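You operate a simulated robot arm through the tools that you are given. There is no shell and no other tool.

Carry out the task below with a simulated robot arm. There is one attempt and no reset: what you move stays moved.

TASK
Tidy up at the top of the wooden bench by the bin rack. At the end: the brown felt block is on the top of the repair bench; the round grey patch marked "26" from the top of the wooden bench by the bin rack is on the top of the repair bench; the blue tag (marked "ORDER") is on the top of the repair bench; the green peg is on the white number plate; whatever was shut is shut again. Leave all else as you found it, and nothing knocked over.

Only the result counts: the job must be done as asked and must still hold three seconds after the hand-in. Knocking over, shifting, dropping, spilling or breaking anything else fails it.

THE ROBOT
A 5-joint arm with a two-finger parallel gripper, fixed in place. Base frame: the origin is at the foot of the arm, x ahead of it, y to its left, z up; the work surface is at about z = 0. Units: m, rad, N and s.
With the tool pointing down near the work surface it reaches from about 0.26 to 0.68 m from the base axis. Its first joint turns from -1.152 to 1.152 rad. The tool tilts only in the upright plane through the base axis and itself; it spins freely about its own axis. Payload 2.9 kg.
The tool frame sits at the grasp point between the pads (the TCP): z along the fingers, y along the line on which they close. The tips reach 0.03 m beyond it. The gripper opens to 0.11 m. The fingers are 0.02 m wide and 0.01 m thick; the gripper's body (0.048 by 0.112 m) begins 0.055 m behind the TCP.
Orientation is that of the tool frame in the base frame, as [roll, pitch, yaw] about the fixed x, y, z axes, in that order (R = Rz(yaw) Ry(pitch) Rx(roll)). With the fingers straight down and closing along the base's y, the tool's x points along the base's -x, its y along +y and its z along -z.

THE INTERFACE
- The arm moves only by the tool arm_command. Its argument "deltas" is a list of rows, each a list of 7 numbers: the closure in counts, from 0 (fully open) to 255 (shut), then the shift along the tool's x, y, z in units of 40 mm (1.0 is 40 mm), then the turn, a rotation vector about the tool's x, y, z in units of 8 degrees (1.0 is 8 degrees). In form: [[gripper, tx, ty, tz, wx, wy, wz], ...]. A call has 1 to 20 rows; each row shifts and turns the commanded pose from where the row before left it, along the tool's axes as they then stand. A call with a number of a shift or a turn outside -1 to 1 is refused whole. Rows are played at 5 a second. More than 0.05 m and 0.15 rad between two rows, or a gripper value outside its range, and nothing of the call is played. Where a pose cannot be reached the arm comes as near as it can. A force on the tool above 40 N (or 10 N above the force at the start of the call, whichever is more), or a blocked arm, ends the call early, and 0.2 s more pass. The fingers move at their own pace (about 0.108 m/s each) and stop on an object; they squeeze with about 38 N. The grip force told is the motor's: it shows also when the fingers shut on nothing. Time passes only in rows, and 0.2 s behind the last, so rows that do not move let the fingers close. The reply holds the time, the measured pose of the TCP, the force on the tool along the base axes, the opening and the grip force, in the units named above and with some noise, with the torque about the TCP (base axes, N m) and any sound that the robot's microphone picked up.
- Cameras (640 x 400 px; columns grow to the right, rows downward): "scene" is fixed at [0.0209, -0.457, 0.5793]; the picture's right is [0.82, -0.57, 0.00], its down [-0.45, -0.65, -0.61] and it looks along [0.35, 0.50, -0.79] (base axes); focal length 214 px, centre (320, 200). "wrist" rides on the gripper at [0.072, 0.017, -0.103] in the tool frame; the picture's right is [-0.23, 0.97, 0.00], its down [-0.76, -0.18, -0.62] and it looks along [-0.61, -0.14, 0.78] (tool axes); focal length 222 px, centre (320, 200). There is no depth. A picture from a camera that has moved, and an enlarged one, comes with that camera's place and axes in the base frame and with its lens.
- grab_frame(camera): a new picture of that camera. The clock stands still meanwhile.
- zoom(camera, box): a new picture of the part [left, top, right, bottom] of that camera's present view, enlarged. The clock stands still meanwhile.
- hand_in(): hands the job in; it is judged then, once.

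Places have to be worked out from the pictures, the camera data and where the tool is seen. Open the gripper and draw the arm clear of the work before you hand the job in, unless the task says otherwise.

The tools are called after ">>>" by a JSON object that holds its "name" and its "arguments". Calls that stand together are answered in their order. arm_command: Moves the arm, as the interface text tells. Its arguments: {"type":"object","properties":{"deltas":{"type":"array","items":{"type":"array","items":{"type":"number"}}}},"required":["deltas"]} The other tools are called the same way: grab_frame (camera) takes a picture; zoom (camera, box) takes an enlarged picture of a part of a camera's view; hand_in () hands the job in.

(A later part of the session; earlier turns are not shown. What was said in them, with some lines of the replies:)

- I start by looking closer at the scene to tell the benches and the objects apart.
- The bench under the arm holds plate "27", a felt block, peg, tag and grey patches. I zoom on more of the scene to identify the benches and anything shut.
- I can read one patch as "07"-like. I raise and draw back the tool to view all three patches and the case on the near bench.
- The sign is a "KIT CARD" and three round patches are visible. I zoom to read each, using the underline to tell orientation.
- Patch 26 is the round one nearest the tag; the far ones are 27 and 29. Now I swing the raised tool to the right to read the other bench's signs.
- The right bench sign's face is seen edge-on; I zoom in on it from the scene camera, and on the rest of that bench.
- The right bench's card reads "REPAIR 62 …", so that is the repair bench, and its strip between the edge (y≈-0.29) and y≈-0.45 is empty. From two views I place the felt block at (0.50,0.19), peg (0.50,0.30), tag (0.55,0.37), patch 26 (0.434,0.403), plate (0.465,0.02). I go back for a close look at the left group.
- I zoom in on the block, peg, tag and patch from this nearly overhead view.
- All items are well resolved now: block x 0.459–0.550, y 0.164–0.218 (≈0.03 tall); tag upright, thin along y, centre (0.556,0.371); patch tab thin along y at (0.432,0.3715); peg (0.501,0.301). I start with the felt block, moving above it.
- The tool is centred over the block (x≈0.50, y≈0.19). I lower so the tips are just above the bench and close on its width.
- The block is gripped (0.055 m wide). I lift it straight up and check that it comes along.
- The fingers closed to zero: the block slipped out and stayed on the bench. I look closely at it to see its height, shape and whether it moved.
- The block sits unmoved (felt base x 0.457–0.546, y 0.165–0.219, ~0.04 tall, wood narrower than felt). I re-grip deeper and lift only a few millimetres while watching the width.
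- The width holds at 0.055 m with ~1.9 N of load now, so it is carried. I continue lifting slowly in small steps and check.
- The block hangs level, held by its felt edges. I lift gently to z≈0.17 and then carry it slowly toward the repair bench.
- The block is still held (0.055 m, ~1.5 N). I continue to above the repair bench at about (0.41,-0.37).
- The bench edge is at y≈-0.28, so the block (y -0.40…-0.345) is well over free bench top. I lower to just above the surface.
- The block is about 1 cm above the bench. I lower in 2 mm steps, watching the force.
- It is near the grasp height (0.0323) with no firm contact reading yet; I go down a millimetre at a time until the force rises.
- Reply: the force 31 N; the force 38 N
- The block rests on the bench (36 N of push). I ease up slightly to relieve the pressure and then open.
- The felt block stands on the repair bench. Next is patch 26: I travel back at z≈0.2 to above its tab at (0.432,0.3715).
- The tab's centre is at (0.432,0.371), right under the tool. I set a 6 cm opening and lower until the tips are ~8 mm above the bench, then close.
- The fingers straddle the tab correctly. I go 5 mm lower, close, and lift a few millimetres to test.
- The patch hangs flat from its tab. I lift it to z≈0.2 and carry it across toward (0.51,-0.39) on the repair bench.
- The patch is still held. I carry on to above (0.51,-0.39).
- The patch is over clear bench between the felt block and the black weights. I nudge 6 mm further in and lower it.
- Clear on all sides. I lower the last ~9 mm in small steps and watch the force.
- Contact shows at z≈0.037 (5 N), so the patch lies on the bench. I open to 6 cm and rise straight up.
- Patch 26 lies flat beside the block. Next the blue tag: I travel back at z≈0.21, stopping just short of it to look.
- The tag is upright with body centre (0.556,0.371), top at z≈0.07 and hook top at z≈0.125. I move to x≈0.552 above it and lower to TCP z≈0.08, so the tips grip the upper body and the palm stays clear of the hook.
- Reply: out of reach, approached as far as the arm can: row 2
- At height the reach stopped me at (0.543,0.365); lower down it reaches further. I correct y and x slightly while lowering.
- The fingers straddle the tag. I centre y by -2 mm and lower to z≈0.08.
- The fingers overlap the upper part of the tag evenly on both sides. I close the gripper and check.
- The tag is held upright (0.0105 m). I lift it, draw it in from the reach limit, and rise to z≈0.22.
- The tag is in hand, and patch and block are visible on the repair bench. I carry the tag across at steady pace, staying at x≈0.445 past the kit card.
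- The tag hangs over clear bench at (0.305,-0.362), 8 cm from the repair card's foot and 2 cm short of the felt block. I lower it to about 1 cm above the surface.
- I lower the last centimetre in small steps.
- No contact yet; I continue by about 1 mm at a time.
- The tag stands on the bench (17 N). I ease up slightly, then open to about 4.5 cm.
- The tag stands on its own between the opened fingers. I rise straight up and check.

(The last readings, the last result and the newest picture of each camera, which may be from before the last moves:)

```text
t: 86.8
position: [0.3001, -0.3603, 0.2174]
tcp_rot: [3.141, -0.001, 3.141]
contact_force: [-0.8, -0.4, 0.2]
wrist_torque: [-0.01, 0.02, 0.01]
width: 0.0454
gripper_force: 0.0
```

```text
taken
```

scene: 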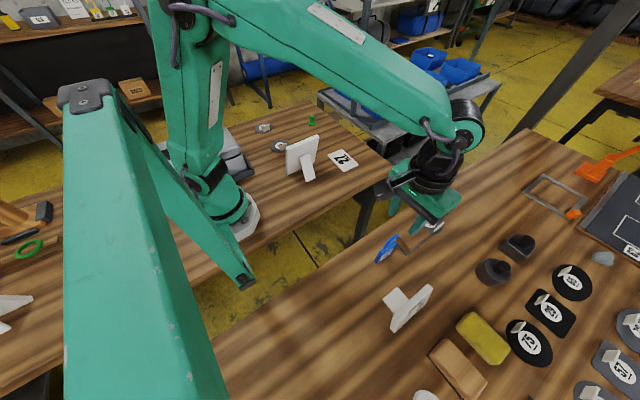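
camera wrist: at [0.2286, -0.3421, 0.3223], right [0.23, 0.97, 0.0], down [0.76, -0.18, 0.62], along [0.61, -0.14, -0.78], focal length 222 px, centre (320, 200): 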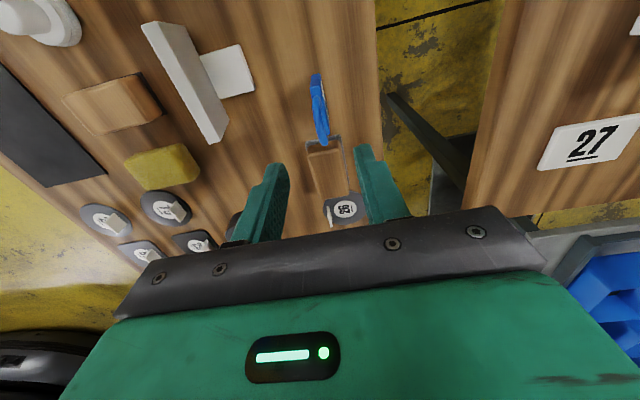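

All three items are on the repair bench, the tag upright. Now the peg: I travel to above (0.501,0.301).

>>> {"name": "arm_command", "arguments": {"deltas": [[116, -0.1, 0.4, 0, 0, 0, 0], [116, -0.25, 0.8, 0, 0, 0, 0], [116, -0.28, 0.9, 0, 0, 0, 0], [116, -0.28, 0.9, 0, 0, 0, 0], [116, -0.28, 0.9, 0, 0, 0, 0], [116, -0.28, 0.9, 0, 0, 0, 0], [116, -0.28, 0.9, 0, 0, 0, 0], [116, -0.28, 0.9, 0, 0, 0, 0], [116, -0.28, 0.9, 0, 0, 0, 0], [116, -0.28, 0.9, 0, 0, 0, 0], [116, -0.28, 0.9, 0, 0, 0, 0], [116, -0.28, 0.9, 0, 0, 0, 0], [116, -0.28, 0.9, 0, 0, 0, 0], [116, -0.28, 0.9, 0, 0, 0, 0], [116, -0.28, 0.9, 0, 0, 0, 0], [116, -0.28, 0.9, 0, 0, 0, 0], [116, -0.28, 0.9, 0, 0, 0, 0], [116, -0.28, 0.9, 0, 0, 0, 0], [116, -0.2, 0.9, 0, 0, 0, 0], [116, 0, 0.03, 0, 0, 0, 0]]}}

>>> {"name": "grab_frame", "arguments": {"camera": "wrist"}}

>>> {"name": "grab_frame", "arguments": {"camera": "scene"}}

```text
t: 91.0
position: [0.5059, 0.3028, 0.2181]
tcp_rot: [3.141, 0.0, -3.141]
contact_force: [-0.1, 0.9, -0.1]
wrist_torque: [0.01, 0.01, 0.02]
width: 0.0601
gripper_force: 0.0
```

```text
taken
camera wrist: at [0.4336, 0.3203, 0.3231], right [0.23, 0.97, 0.0], down [0.76, -0.18, 0.62], along [0.61, -0.14, -0.78], focal length 222 px, centre (320, 200)
```

wrist: 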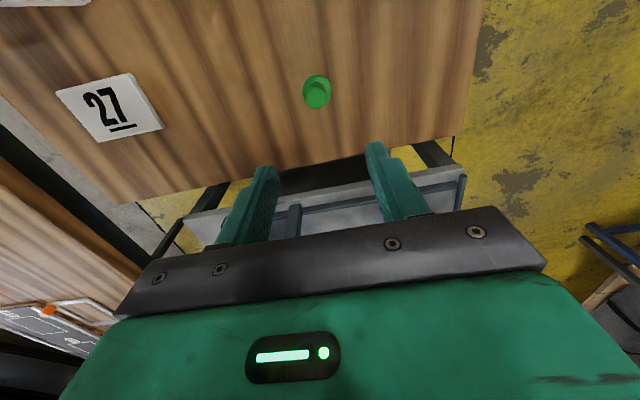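

```text
taken
```

scene: 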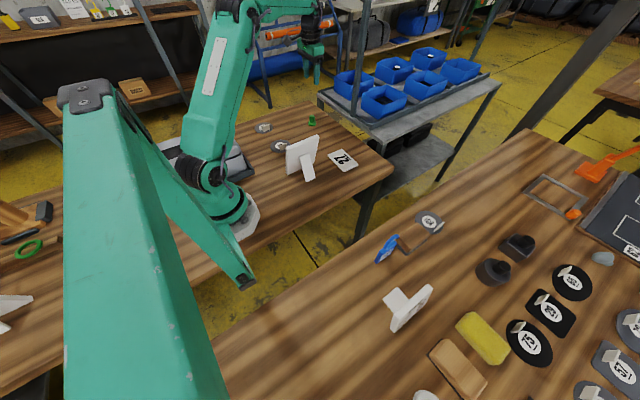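

>>> {"name": "zoom", "arguments": {"camera": "wrist", "box": [280, 55, 360, 125]}}

>>> {"name": "zoom", "arguments": {"camera": "wrist", "box": [40, 60, 180, 150]}}

>>> {"name": "zoom", "arguments": {"camera": "scene", "box": [290, 100, 330, 130]}}

>>> {"name": "zoom", "arguments": {"camera": "scene", "box": [270, 120, 370, 195]}}

>>> {"name": "zoom", "arguments": {"camera": "scene", "box": [360, 200, 460, 275]}}

```text
5.71 times, centred on (320, 90) of wrist
camera zoom: at [0.4336, 0.3203, 0.3231], right [0.23, 0.97, 0.0], down [0.76, -0.18, 0.62], along [0.61, -0.14, -0.78], focal length 1269 px, centre (320, 829)
```

zoom: 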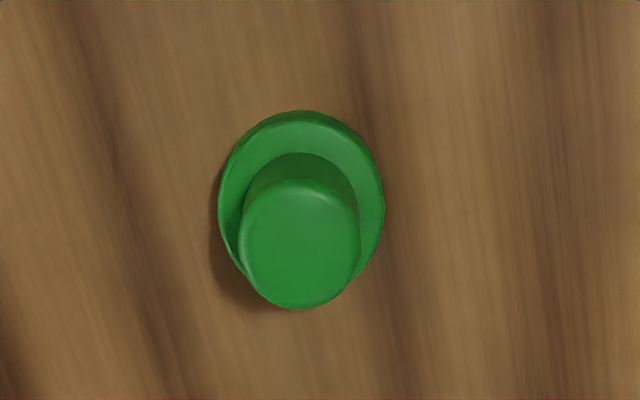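

```text
4.44 times, centred on (110, 105) of wrist
camera zoom: at [0.4336, 0.3203, 0.3231], right [0.23, 0.97, 0.0], down [0.76, -0.18, 0.62], along [0.61, -0.14, -0.78], focal length 987 px, centre (1253, 622)
```

zoom: 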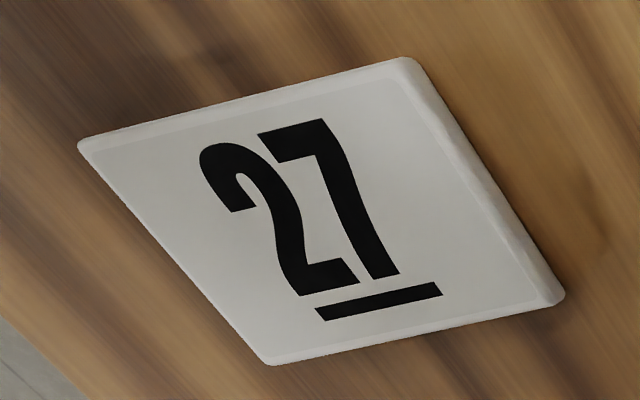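

```text
13.33 times, centred on (310, 115) of scene
camera zoom: at [0.0209, -0.457, 0.5793], right [0.82, -0.57, 0.0], down [-0.45, -0.65, -0.61], along [0.35, 0.5, -0.79], focal length 2860 px, centre (453, 1333)
```

zoom: 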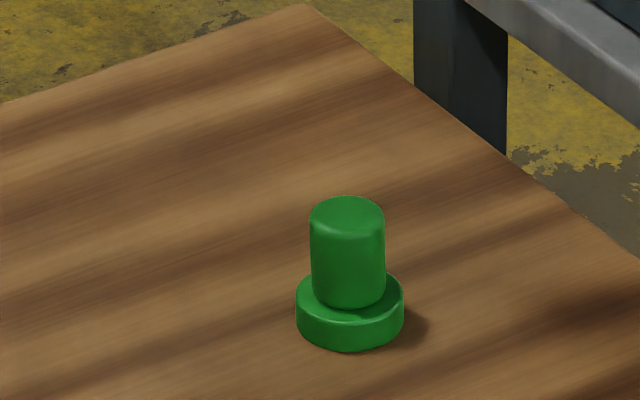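

```text
5.33 times, centred on (320, 158) of scene
camera zoom: at [0.0209, -0.457, 0.5793], right [0.82, -0.57, 0.0], down [-0.45, -0.65, -0.61], along [0.35, 0.5, -0.79], focal length 1144 px, centre (320, 427)
```

zoom: 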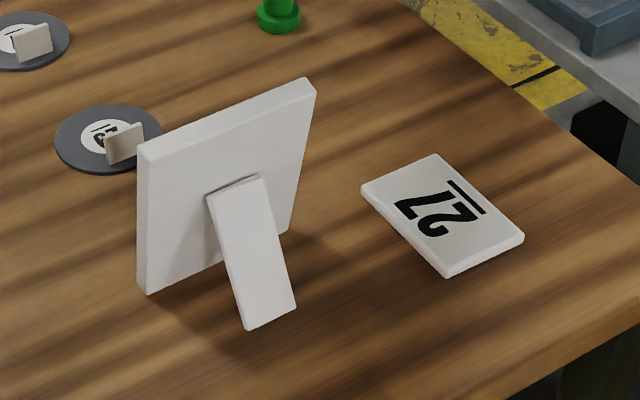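

```text
5.33 times, centred on (410, 238) of scene
camera zoom: at [0.0209, -0.457, 0.5793], right [0.82, -0.57, 0.0], down [-0.45, -0.65, -0.61], along [0.35, 0.5, -0.79], focal length 1144 px, centre (-160, 0)
```

zoom: 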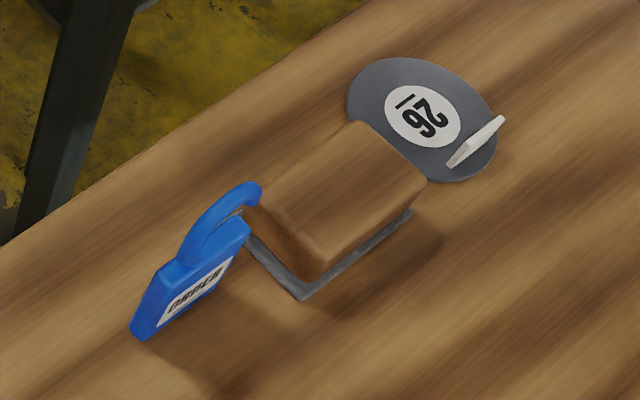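

The peg is at (0.5005,0.3015), knob top z≈0.042, flange ≈1 cm. I centre over it and lower to TCP z≈0.046.

>>> {"name": "arm_command", "arguments": {"deltas": [[116, 0.13, -0.03, 0.3, 0, 0, 0], [116, 0, 0, 0.7, 0, 0, 0], [116, 0, 0, 0.9, 0, 0, 0], [116, 0, 0, 0.9, 0, 0, 0], [116, 0, 0, 0.7, 0, 0, 0], [116, 0, 0, 0.3, 0, 0, 0], [116, 0, 0, 0, 0, 0, 0]]}}

>>> {"name": "zoom", "arguments": {"camera": "wrist", "box": [220, 60, 420, 250]}}

>>> {"name": "zoom", "arguments": {"camera": "scene", "box": [280, 70, 360, 130]}}

```text
t: 92.6
position: [0.499, 0.3011, 0.0659]
tcp_rot: [3.141, 0.0, 3.141]
contact_force: [0.2, 0.4, 1.0]
wrist_torque: [-0.02, 0.03, -0.05]
width: 0.06
gripper_force: 0.0
```

```text
2.11 times, centred on (320, 155) of wrist
camera zoom: at [0.427, 0.3182, 0.1694], right [0.23, 0.97, 0.0], down [0.76, -0.18, 0.62], along [0.61, -0.14, -0.78], focal length 468 px, centre (320, 295)
```

zoom: 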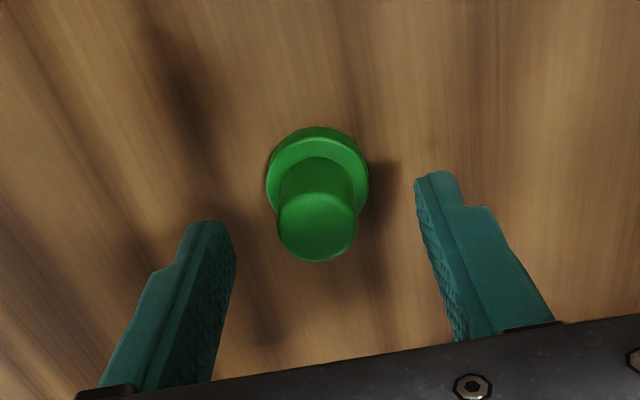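

```text
6.67 times, centred on (320, 100) of scene
camera zoom: at [0.0209, -0.457, 0.5793], right [0.82, -0.57, 0.0], down [-0.45, -0.65, -0.61], along [0.35, 0.5, -0.79], focal length 1430 px, centre (320, 867)
```

zoom: 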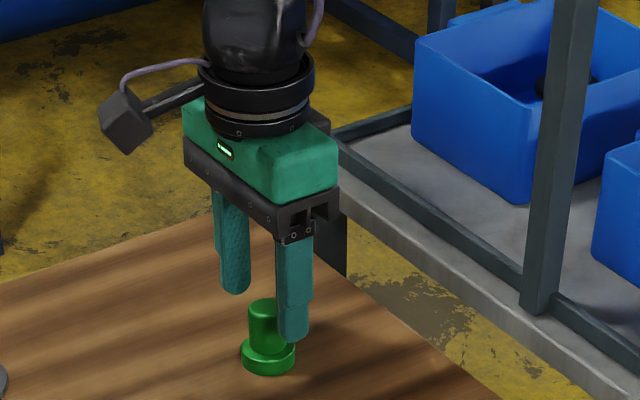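

The peg is centred between the fingers. I lower 2 cm more and close on the knob.

>>> {"name": "arm_command", "arguments": {"deltas": [[116, -0.03, 0, 0.25, 0, 0, 0], [116, 0, 0, 0.25, 0, 0, 0], [116, 0, 0, 0, 0, 0, 0]]}}

>>> {"name": "arm_command", "arguments": {"deltas": [[180, 0, 0, 0, 0, 0, 0], [255, 0, 0, 0, 0, 0, 0], [255, 0, 0, 0, 0, 0, 0], [255, 0, 0, 0, 0, 0, 0]]}}

>>> {"name": "arm_command", "arguments": {"deltas": [[255, 0, 0, -0.1, 0, 0, 0], [255, 0, 0, -0.15, 0, 0, 0], [255, 0, 0, -0.2, 0, 0, 0], [255, 0, 0, 0, 0, 0, 0]]}}

>>> {"name": "zoom", "arguments": {"camera": "wrist", "box": [220, 60, 420, 250]}}

>>> {"name": "zoom", "arguments": {"camera": "scene", "box": [280, 70, 360, 130]}}

```text
t: 93.4
position: [0.5006, 0.2996, 0.0451]
tcp_rot: [-3.141, 0.0, -3.141]
contact_force: [-0.5, 0.3, -0.2]
wrist_torque: [-0.01, -0.02, 0.04]
width: 0.0602
gripper_force: 0.0
```

```text
t: 94.4
position: [0.5, 0.2995, 0.0457]
tcp_rot: [-3.141, 0.002, -3.141]
contact_force: [-0.2, 0.5, -0.5]
wrist_torque: [0.02, 0.02, -0.02]
width: 0.0243
gripper_force: 38.1
```

```text
t: 95.4
position: [0.4995, 0.2997, 0.0643]
tcp_rot: [3.141, 0.0, 3.14]
contact_force: [0.4, 0.0, -0.7]
wrist_torque: [-0.02, 0.0, 0.02]
width: 0.0236
gripper_force: 38.3
```

```text
2.11 times, centred on (320, 155) of wrist
camera zoom: at [0.4273, 0.3167, 0.1673], right [0.23, 0.97, 0.0], down [0.76, -0.18, 0.62], along [0.61, -0.14, -0.78], focal length 468 px, centre (320, 295)
```

zoom: 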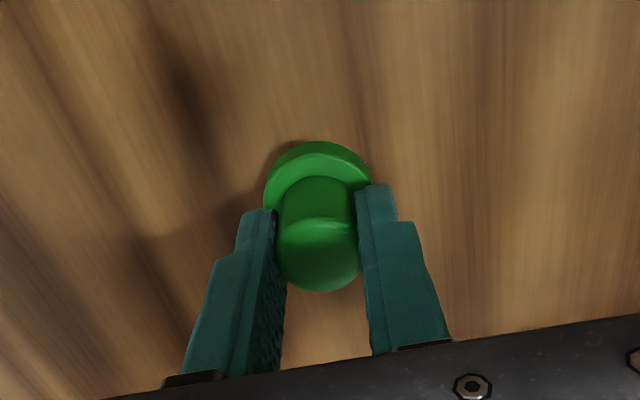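

```text
6.67 times, centred on (320, 100) of scene
camera zoom: at [0.0209, -0.457, 0.5793], right [0.82, -0.57, 0.0], down [-0.45, -0.65, -0.61], along [0.35, 0.5, -0.79], focal length 1430 px, centre (320, 867)
```

zoom: 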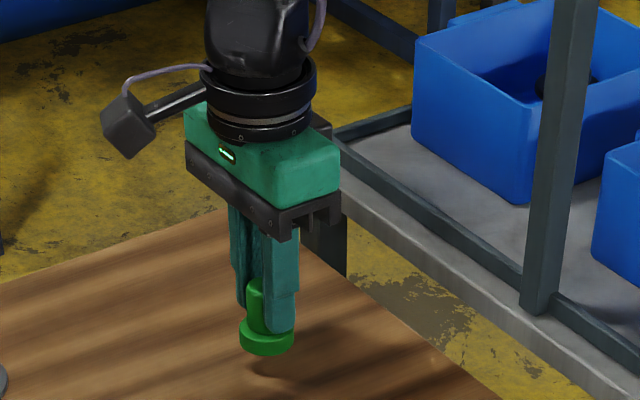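

The peg is lifted, but I want to check whether it is upright and not slipping, so I zoom in closely from both cameras.

>>> {"name": "zoom", "arguments": {"camera": "scene", "box": [290, 90, 340, 130]}}

>>> {"name": "zoom", "arguments": {"camera": "wrist", "box": [270, 110, 370, 210]}}

```text
10.00 times, centred on (315, 110) of scene
camera zoom: at [0.0209, -0.457, 0.5793], right [0.82, -0.57, 0.0], down [-0.45, -0.65, -0.61], along [0.35, 0.5, -0.79], focal length 2145 px, centre (370, 1100)
```

zoom: 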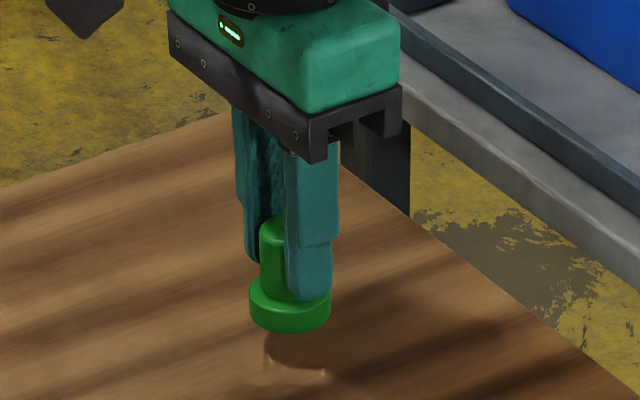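

```text
4.00 times, centred on (320, 160) of wrist
camera zoom: at [0.4273, 0.3167, 0.1673], right [0.23, 0.97, 0.0], down [0.76, -0.18, 0.62], along [0.61, -0.14, -0.78], focal length 888 px, centre (320, 360)
```

zoom: 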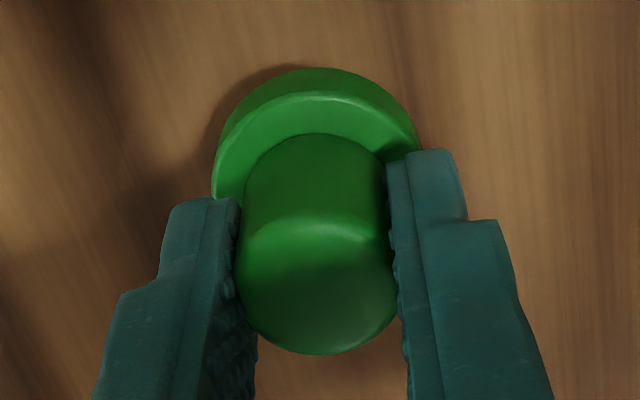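

The peg is upright and held firmly (lifted 17–18 mm, no slip). The kit card is ~0.145 m tall ending at x≈0.362, so I will spin the tool by 90° to keep the wrist camera clear of it. First I lift and travel to above the plate centre (0.4615,0.0215).

>>> {"name": "arm_command", "arguments": {"deltas": [[255, 0, 0, -0.4, 0, 0, 0], [255, 0, 0, -0.7, 0, 0, 0], [255, 0, 0, -0.8, 0, 0, 0], [255, 0, 0, -0.8, 0, 0, 0], [255, 0, 0, -0.7, 0, 0, 0], [255, 0.05, -0.3, -0.2, 0, 0, 0], [255, 0.1, -0.6, 0, 0, 0, 0], [255, 0.12, -0.8, 0, 0, 0, 0], [255, 0.13, -0.9, 0, 0, 0, 0], [255, 0.13, -0.9, 0, 0, 0, 0], [255, 0.13, -0.9, 0, 0, 0, 0], [255, 0.13, -0.9, 0, 0, 0, 0], [255, 0.1, -0.8, 0, 0, 0, 0], [255, 0.06, -0.6, 0, 0, 0, 0], [255, 0, -0.25, 0, 0, 0, 0], [255, 0, 0, 0, 0, 0, 0]]}}

>>> {"name": "arm_command", "arguments": {"deltas": [[255, 0, 0, 0, 0, 0, -0.5], [255, 0, 0, 0, 0, 0, -1], [255, 0, 0, 0, 0, 0, -1], [255, 0, 0, 0, 0, 0, -1], [255, 0, 0, 0, 0, 0, -1], [255, 0, 0, 0, 0, 0, -1], [255, 0, 0, 0, 0, 0, -1], [255, 0, 0, 0, 0, 0, -1], [255, 0, 0, 0, 0, 0, -1], [255, 0, 0, 0, 0, 0, -1], [255, 0, 0, 0, 0, 0, -1], [255, 0, 0, 0, 0, 0, -0.75], [255, 0, 0, 0, 0, 0, 0]]}}

>>> {"name": "grab_frame", "arguments": {"camera": "wrist"}}

>>> {"name": "grab_frame", "arguments": {"camera": "scene"}}

```text
t: 98.8
position: [0.4614, 0.0221, 0.2065]
tcp_rot: [-3.14, 0.001, -3.141]
contact_force: [-0.6, 0.1, -0.3]
wrist_torque: [-0.04, -0.01, 0.02]
width: 0.0235
gripper_force: 38.4
```

```text
t: 101.6
position: [0.463, 0.0222, 0.2087]
tcp_rot: [-3.141, 0.0, -1.568]
contact_force: [-0.7, 0.3, -0.9]
wrist_torque: [0.0, -0.02, 0.03]
width: 0.0238
gripper_force: 37.5
```

```text
taken
camera wrist: at [0.4466, -0.0501, 0.3125], right [-0.97, 0.23, 0.0], down [0.18, 0.76, 0.62], along [0.14, 0.61, -0.78], focal length 222 px, centre (320, 200)
```

wrist: 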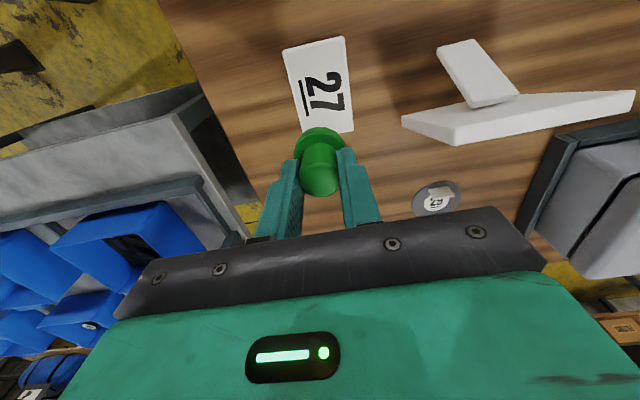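

```text
taken
```

scene: 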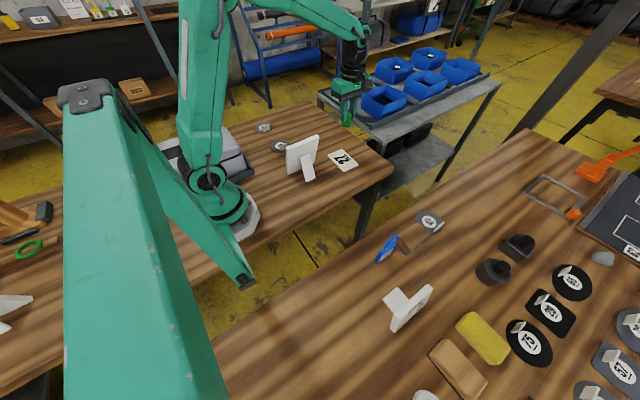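

The tool is spun and the peg is above the plate (centre ≈(0.461,0.022)). I lower to about 1 cm above it.

>>> {"name": "arm_command", "arguments": {"deltas": [[255, 0, 0, 0.4, 0, 0, 0], [255, 0, 0, 0.7, 0, 0, 0], [255, 0, 0, 0.8, 0, 0, 0], [255, 0, 0, 0.7, 0, 0, 0], [255, 0, 0, 0.5, 0, 0, 0], [255, 0, 0, 0.3, 0, 0, 0], [255, 0, 0, 0.15, 0, 0, 0], [255, 0, 0, 0, 0, 0, 0]]}}

>>> {"name": "grab_frame", "arguments": {"camera": "wrist"}}

>>> {"name": "zoom", "arguments": {"camera": "scene", "box": [280, 80, 400, 190]}}

```text
t: 103.4
position: [0.4622, 0.0204, 0.0654]
tcp_rot: [-3.14, 0.0, -1.57]
contact_force: [0.2, 0.1, -0.8]
wrist_torque: [0.01, 0.01, 0.02]
width: 0.0237
gripper_force: 38.2
```

```text
taken
camera wrist: at [0.4464, -0.0512, 0.169], right [-0.97, 0.23, 0.0], down [0.18, 0.76, 0.62], along [0.14, 0.61, -0.78], focal length 222 px, centre (320, 200)
```

wrist: 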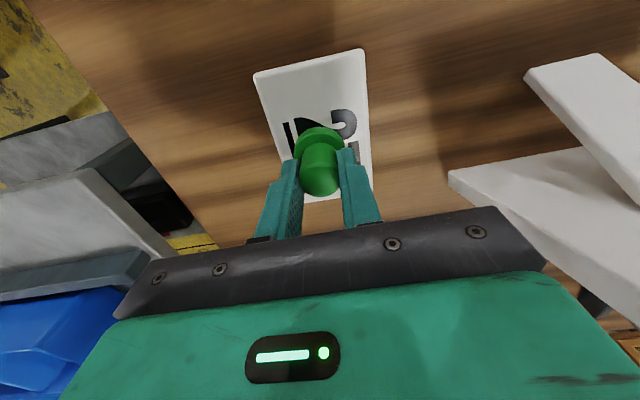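

```text
3.64 times, centred on (340, 135) of scene
camera zoom: at [0.0209, -0.457, 0.5793], right [0.82, -0.57, 0.0], down [-0.45, -0.65, -0.61], along [0.35, 0.5, -0.79], focal length 780 px, centre (247, 436)
```

zoom: 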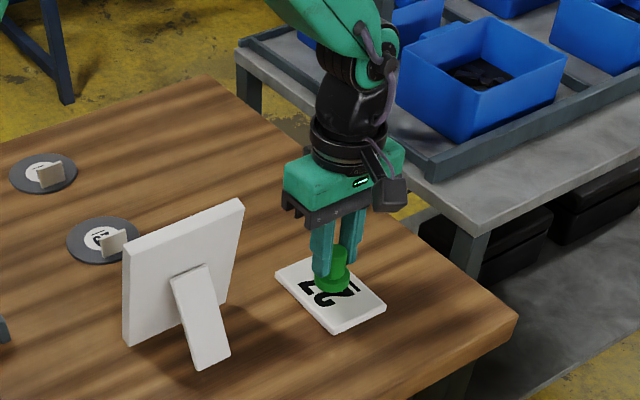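

The peg hovers over the plate's middle with good clearance from the card. I lower in small steps until contact.

>>> {"name": "arm_command", "arguments": {"deltas": [[255, 0, 0, 0.06, 0, 0, 0], [255, 0, 0, 0.05, 0, 0, 0], [255, 0, 0, 0.05, 0, 0, 0], [255, 0, 0, 0, 0, 0, 0]]}}

>>> {"name": "arm_command", "arguments": {"deltas": [[255, 0, 0, 0.03, 0, 0, 0], [255, 0, 0, 0, 0, 0, 0]]}}

>>> {"name": "arm_command", "arguments": {"deltas": [[255, 0, 0, 0.03, 0, 0, 0], [255, 0, 0, 0, 0, 0, 0]]}}

```text
t: 104.4
position: [0.4636, 0.0214, 0.0603]
tcp_rot: [-3.141, 0.001, -1.572]
contact_force: [0.8, -0.5, -1.0]
wrist_torque: [0.03, 0.01, 0.01]
width: 0.0239
gripper_force: 38.4
```

```text
t: 105.0
position: [0.4637, 0.0209, 0.0611]
tcp_rot: [-3.14, 0.0, -1.572]
contact_force: [0.1, 1.0, 2.1]
wrist_torque: [0.02, 0.06, 0.01]
width: 0.0238
gripper_force: 37.9
```

```text
t: 105.6
position: [0.4625, 0.022, 0.0572]
tcp_rot: [-3.141, 0.0, -1.57]
contact_force: [1.0, -2.5, 10.4]
wrist_torque: [-0.11, 0.02, 0.05]
width: 0.0234
gripper_force: 38.0
```

Contact is felt (10 N) at z≈0.058. I zoom in to confirm that the peg's flange sits flat on the plate before releasing.

>>> {"name": "zoom", "arguments": {"camera": "scene", "box": [315, 125, 375, 180]}}

>>> {"name": "zoom", "arguments": {"camera": "wrist", "box": [240, 40, 400, 220]}}

```text
7.27 times, centred on (345, 152) of scene
camera zoom: at [0.0208, -0.457, 0.5793], right [0.82, -0.57, 0.0], down [-0.45, -0.65, -0.61], along [0.35, 0.5, -0.79], focal length 1560 px, centre (138, 546)
```

zoom: 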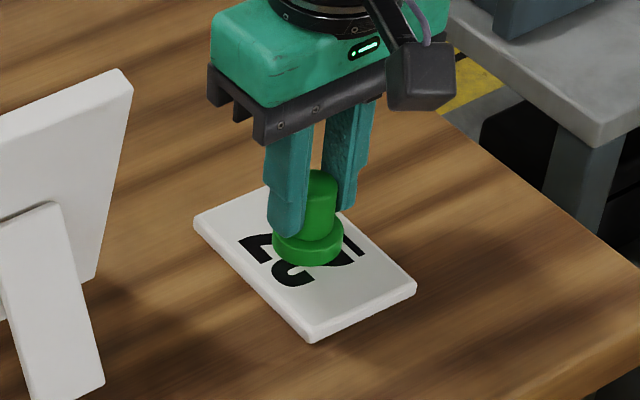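

```text
2.22 times, centred on (320, 130) of wrist
camera zoom: at [0.4468, -0.0509, 0.1618], right [-0.97, 0.23, 0.0], down [0.18, 0.76, 0.62], along [0.14, 0.61, -0.78], focal length 494 px, centre (320, 356)
```

zoom: 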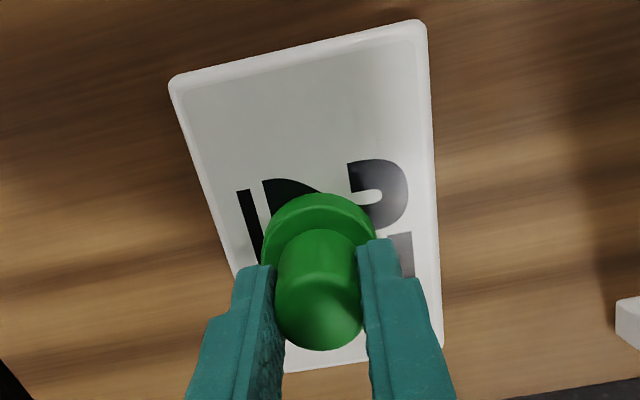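

The flange sits on the plate's middle and the peg looks upright. I ease the pressure and open gently.

>>> {"name": "arm_command", "arguments": {"deltas": [[255, 0, 0, -0.01, 0, 0, 0], [255, 0, 0, 0, 0, 0, 0]]}}

>>> {"name": "arm_command", "arguments": {"deltas": [[198, 0, 0, 0, 0, 0, 0], [185, 0, 0, 0, 0, 0, 0], [150, 0, 0, 0, 0, 0, 0], [130, 0, 0, 0, 0, 0, 0], [130, 0, 0, 0, 0, 0, 0]]}}

>>> {"name": "zoom", "arguments": {"camera": "scene", "box": [315, 125, 375, 180]}}

>>> {"name": "zoom", "arguments": {"camera": "wrist", "box": [240, 40, 400, 220]}}

```text
t: 106.2
position: [0.462, 0.0213, 0.0577]
tcp_rot: [3.141, 0.0, -1.571]
contact_force: [1.4, 0.7, 3.0]
wrist_torque: [-0.01, -0.07, -0.02]
width: 0.0236
gripper_force: 37.6
```

```text
t: 107.4
position: [0.4632, 0.022, 0.0592]
tcp_rot: [-3.141, -0.001, -1.57]
contact_force: [-0.5, 0.4, -0.3]
wrist_torque: [0.0, -0.02, 0.03]
width: 0.0537
gripper_force: 0.1
```

```text
7.27 times, centred on (345, 152) of scene
camera zoom: at [0.0209, -0.457, 0.5793], right [0.82, -0.57, 0.0], down [-0.45, -0.65, -0.61], along [0.35, 0.5, -0.79], focal length 1560 px, centre (138, 546)
```

zoom: 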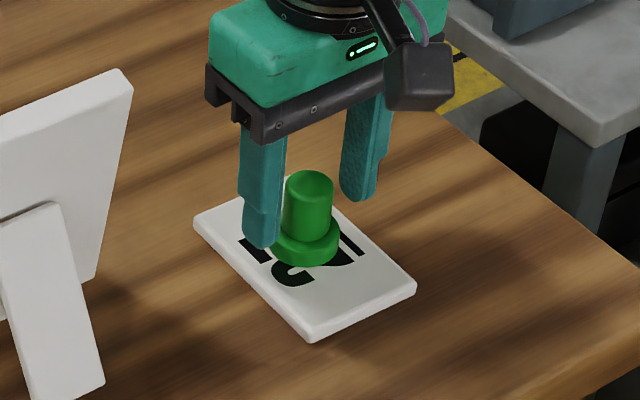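

```text
2.22 times, centred on (320, 130) of wrist
camera zoom: at [0.446, -0.0506, 0.1618], right [-0.97, 0.23, 0.0], down [0.18, 0.76, 0.62], along [0.14, 0.61, -0.78], focal length 494 px, centre (320, 356)
```

zoom: 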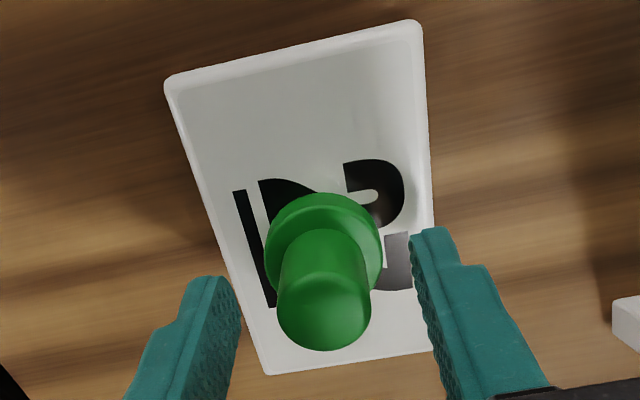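

The peg stands upright on the plate, free of the fingers. I rise straight up, then draw back and look at the whole scene.

>>> {"name": "arm_command", "arguments": {"deltas": [[130, 0, 0, -0.2, 0, 0, 0], [130, 0, 0, -0.5, 0, 0, 0], [130, 0, 0, -0.8, 0, 0, 0], [100, 0, 0, -0.9, 0, 0, 0], [60, 0, 0, -0.9, 0, 0, 0], [0, 0, 0, -0.9, 0, 0, 0], [0, 0, 0, -0.6, 0, 0, 0], [0, 0, 0, 0, 0, 0, 0]]}}

>>> {"name": "grab_frame", "arguments": {"camera": "wrist"}}

>>> {"name": "grab_frame", "arguments": {"camera": "scene"}}

>>> {"name": "zoom", "arguments": {"camera": "scene", "box": [240, 90, 400, 200]}}

>>> {"name": "zoom", "arguments": {"camera": "scene", "box": [360, 200, 520, 310]}}

```text
t: 109.2
position: [0.4618, 0.0235, 0.2514]
tcp_rot: [-3.142, 0.0, -1.571]
contact_force: [-0.6, -0.9, 0.4]
wrist_torque: [0.03, 0.0, -0.01]
width: 0.1099
gripper_force: 0.1
```

```text
taken
camera wrist: at [0.4466, -0.0494, 0.3545], right [-0.97, 0.23, 0.0], down [0.18, 0.76, 0.62], along [0.14, 0.61, -0.78], focal length 222 px, centre (320, 200)
```

wrist: 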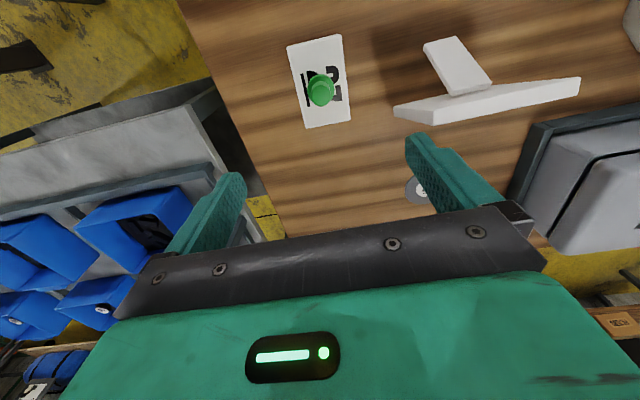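

```text
taken
```

scene: 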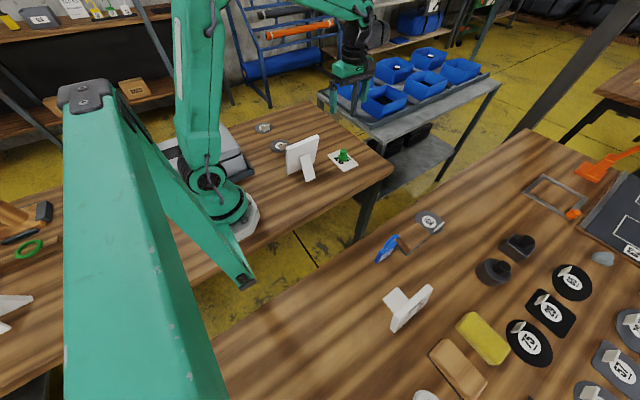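

```text
3.64 times, centred on (320, 145) of scene
camera zoom: at [0.0209, -0.457, 0.5793], right [0.82, -0.57, 0.0], down [-0.45, -0.65, -0.61], along [0.35, 0.5, -0.79], focal length 780 px, centre (320, 400)
```

zoom: 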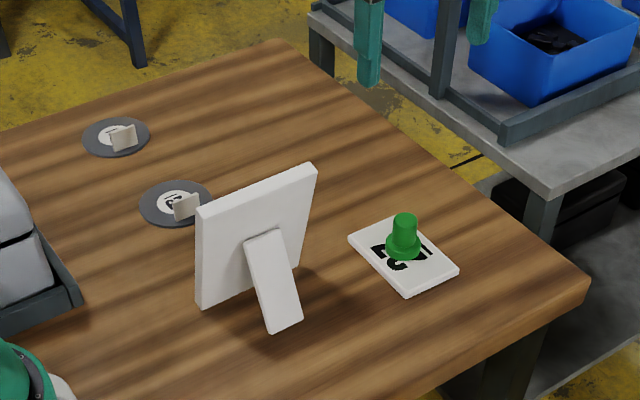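

```text
3.64 times, centred on (440, 255) of scene
camera zoom: at [0.0209, -0.457, 0.5793], right [0.82, -0.57, 0.0], down [-0.45, -0.65, -0.61], along [0.35, 0.5, -0.79], focal length 780 px, centre (-116, 0)
```

zoom: 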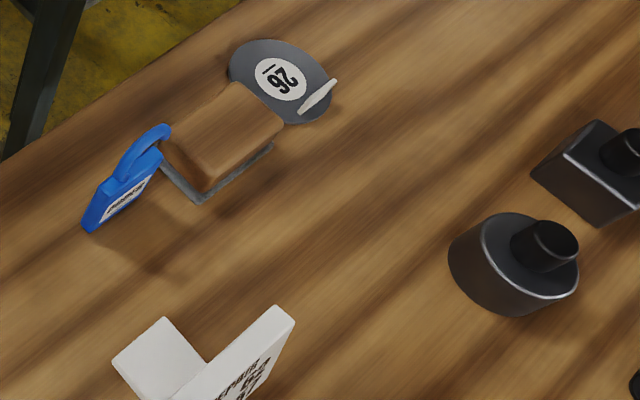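

Everything matches the task: block, patch 26 and tag on the repair bench, the tag and peg upright, the peg on plate 27, card and other patches untouched, nothing opened. I raise the open gripper clear and take a last look.

>>> {"name": "arm_command", "arguments": {"deltas": [[0, 0, 0, -0.5, 0, 0, 0], [0, 0, 0.3, -0.6, 0, 0, 0], [0, 0, 0.4, -0.6, 0, 0, 0], [0, 0, 0.4, -0.3, 0, 0, 0], [0, 0, 0, 0, 0, 0, 0], [0, 0, 0, 0, 0, 0, 0]]}}

>>> {"name": "grab_frame", "arguments": {"camera": "scene"}}

>>> {"name": "zoom", "arguments": {"camera": "scene", "box": [150, 90, 400, 220]}}

```text
t: 110.6
position: [0.4178, 0.019, 0.3303]
tcp_rot: [3.141, -0.001, -1.569]
contact_force: [-0.4, -0.3, 0.0]
wrist_torque: [-0.02, 0.03, 0.0]
width: 0.1099
gripper_force: 0.1
```

```text
taken
```

scene: 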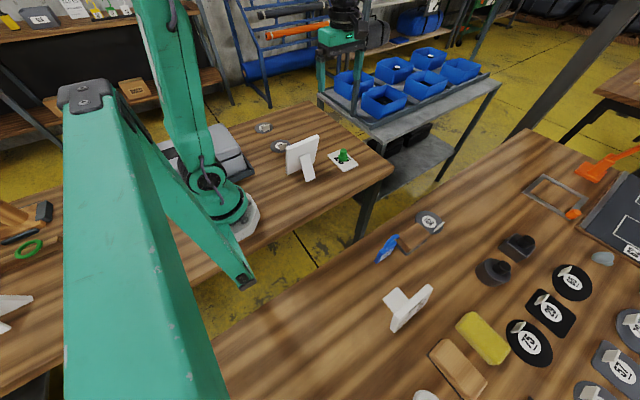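

```text
2.56 times, centred on (275, 155) of scene
camera zoom: at [0.0209, -0.457, 0.5793], right [0.82, -0.57, 0.0], down [-0.45, -0.65, -0.61], along [0.35, 0.5, -0.79], focal length 549 px, centre (435, 315)
```

zoom: 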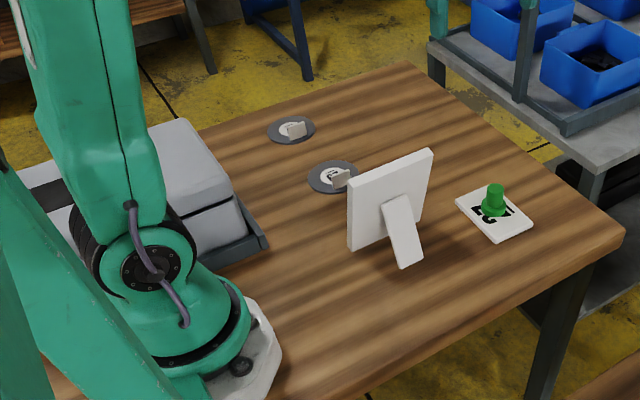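

The final view shows all items in place, nothing toppled, the gripper open and well clear. I hand the job in.

>>> {"name": "hand_in", "arguments": {}}

```text
The job is handed in.
```

I moved all four items where you asked and handed the job in. The last pictures, taken just before the hand-in, show everything in place.

- **Repair bench:** the brown felt block, the round grey patch "26" and the blue "ORDER" tag are on the bench top. The patch lies flat and the tag stands upright. I took the right-hand bench as the repair bench because its card reads "REPAIR".
- **Green peg:** it stands upright on the white number plate marked "27".
- **Everything else:** I opened nothing, so whatever was shut stayed shut. The kit card and the patches marked "27" and "29" look unmoved, and nothing was knocked over.

The felt block slipped out of the gripper on the first lift. It stayed in place on the bench, and the second, deeper grip held.

The gripper is open and raised clear of both benches.
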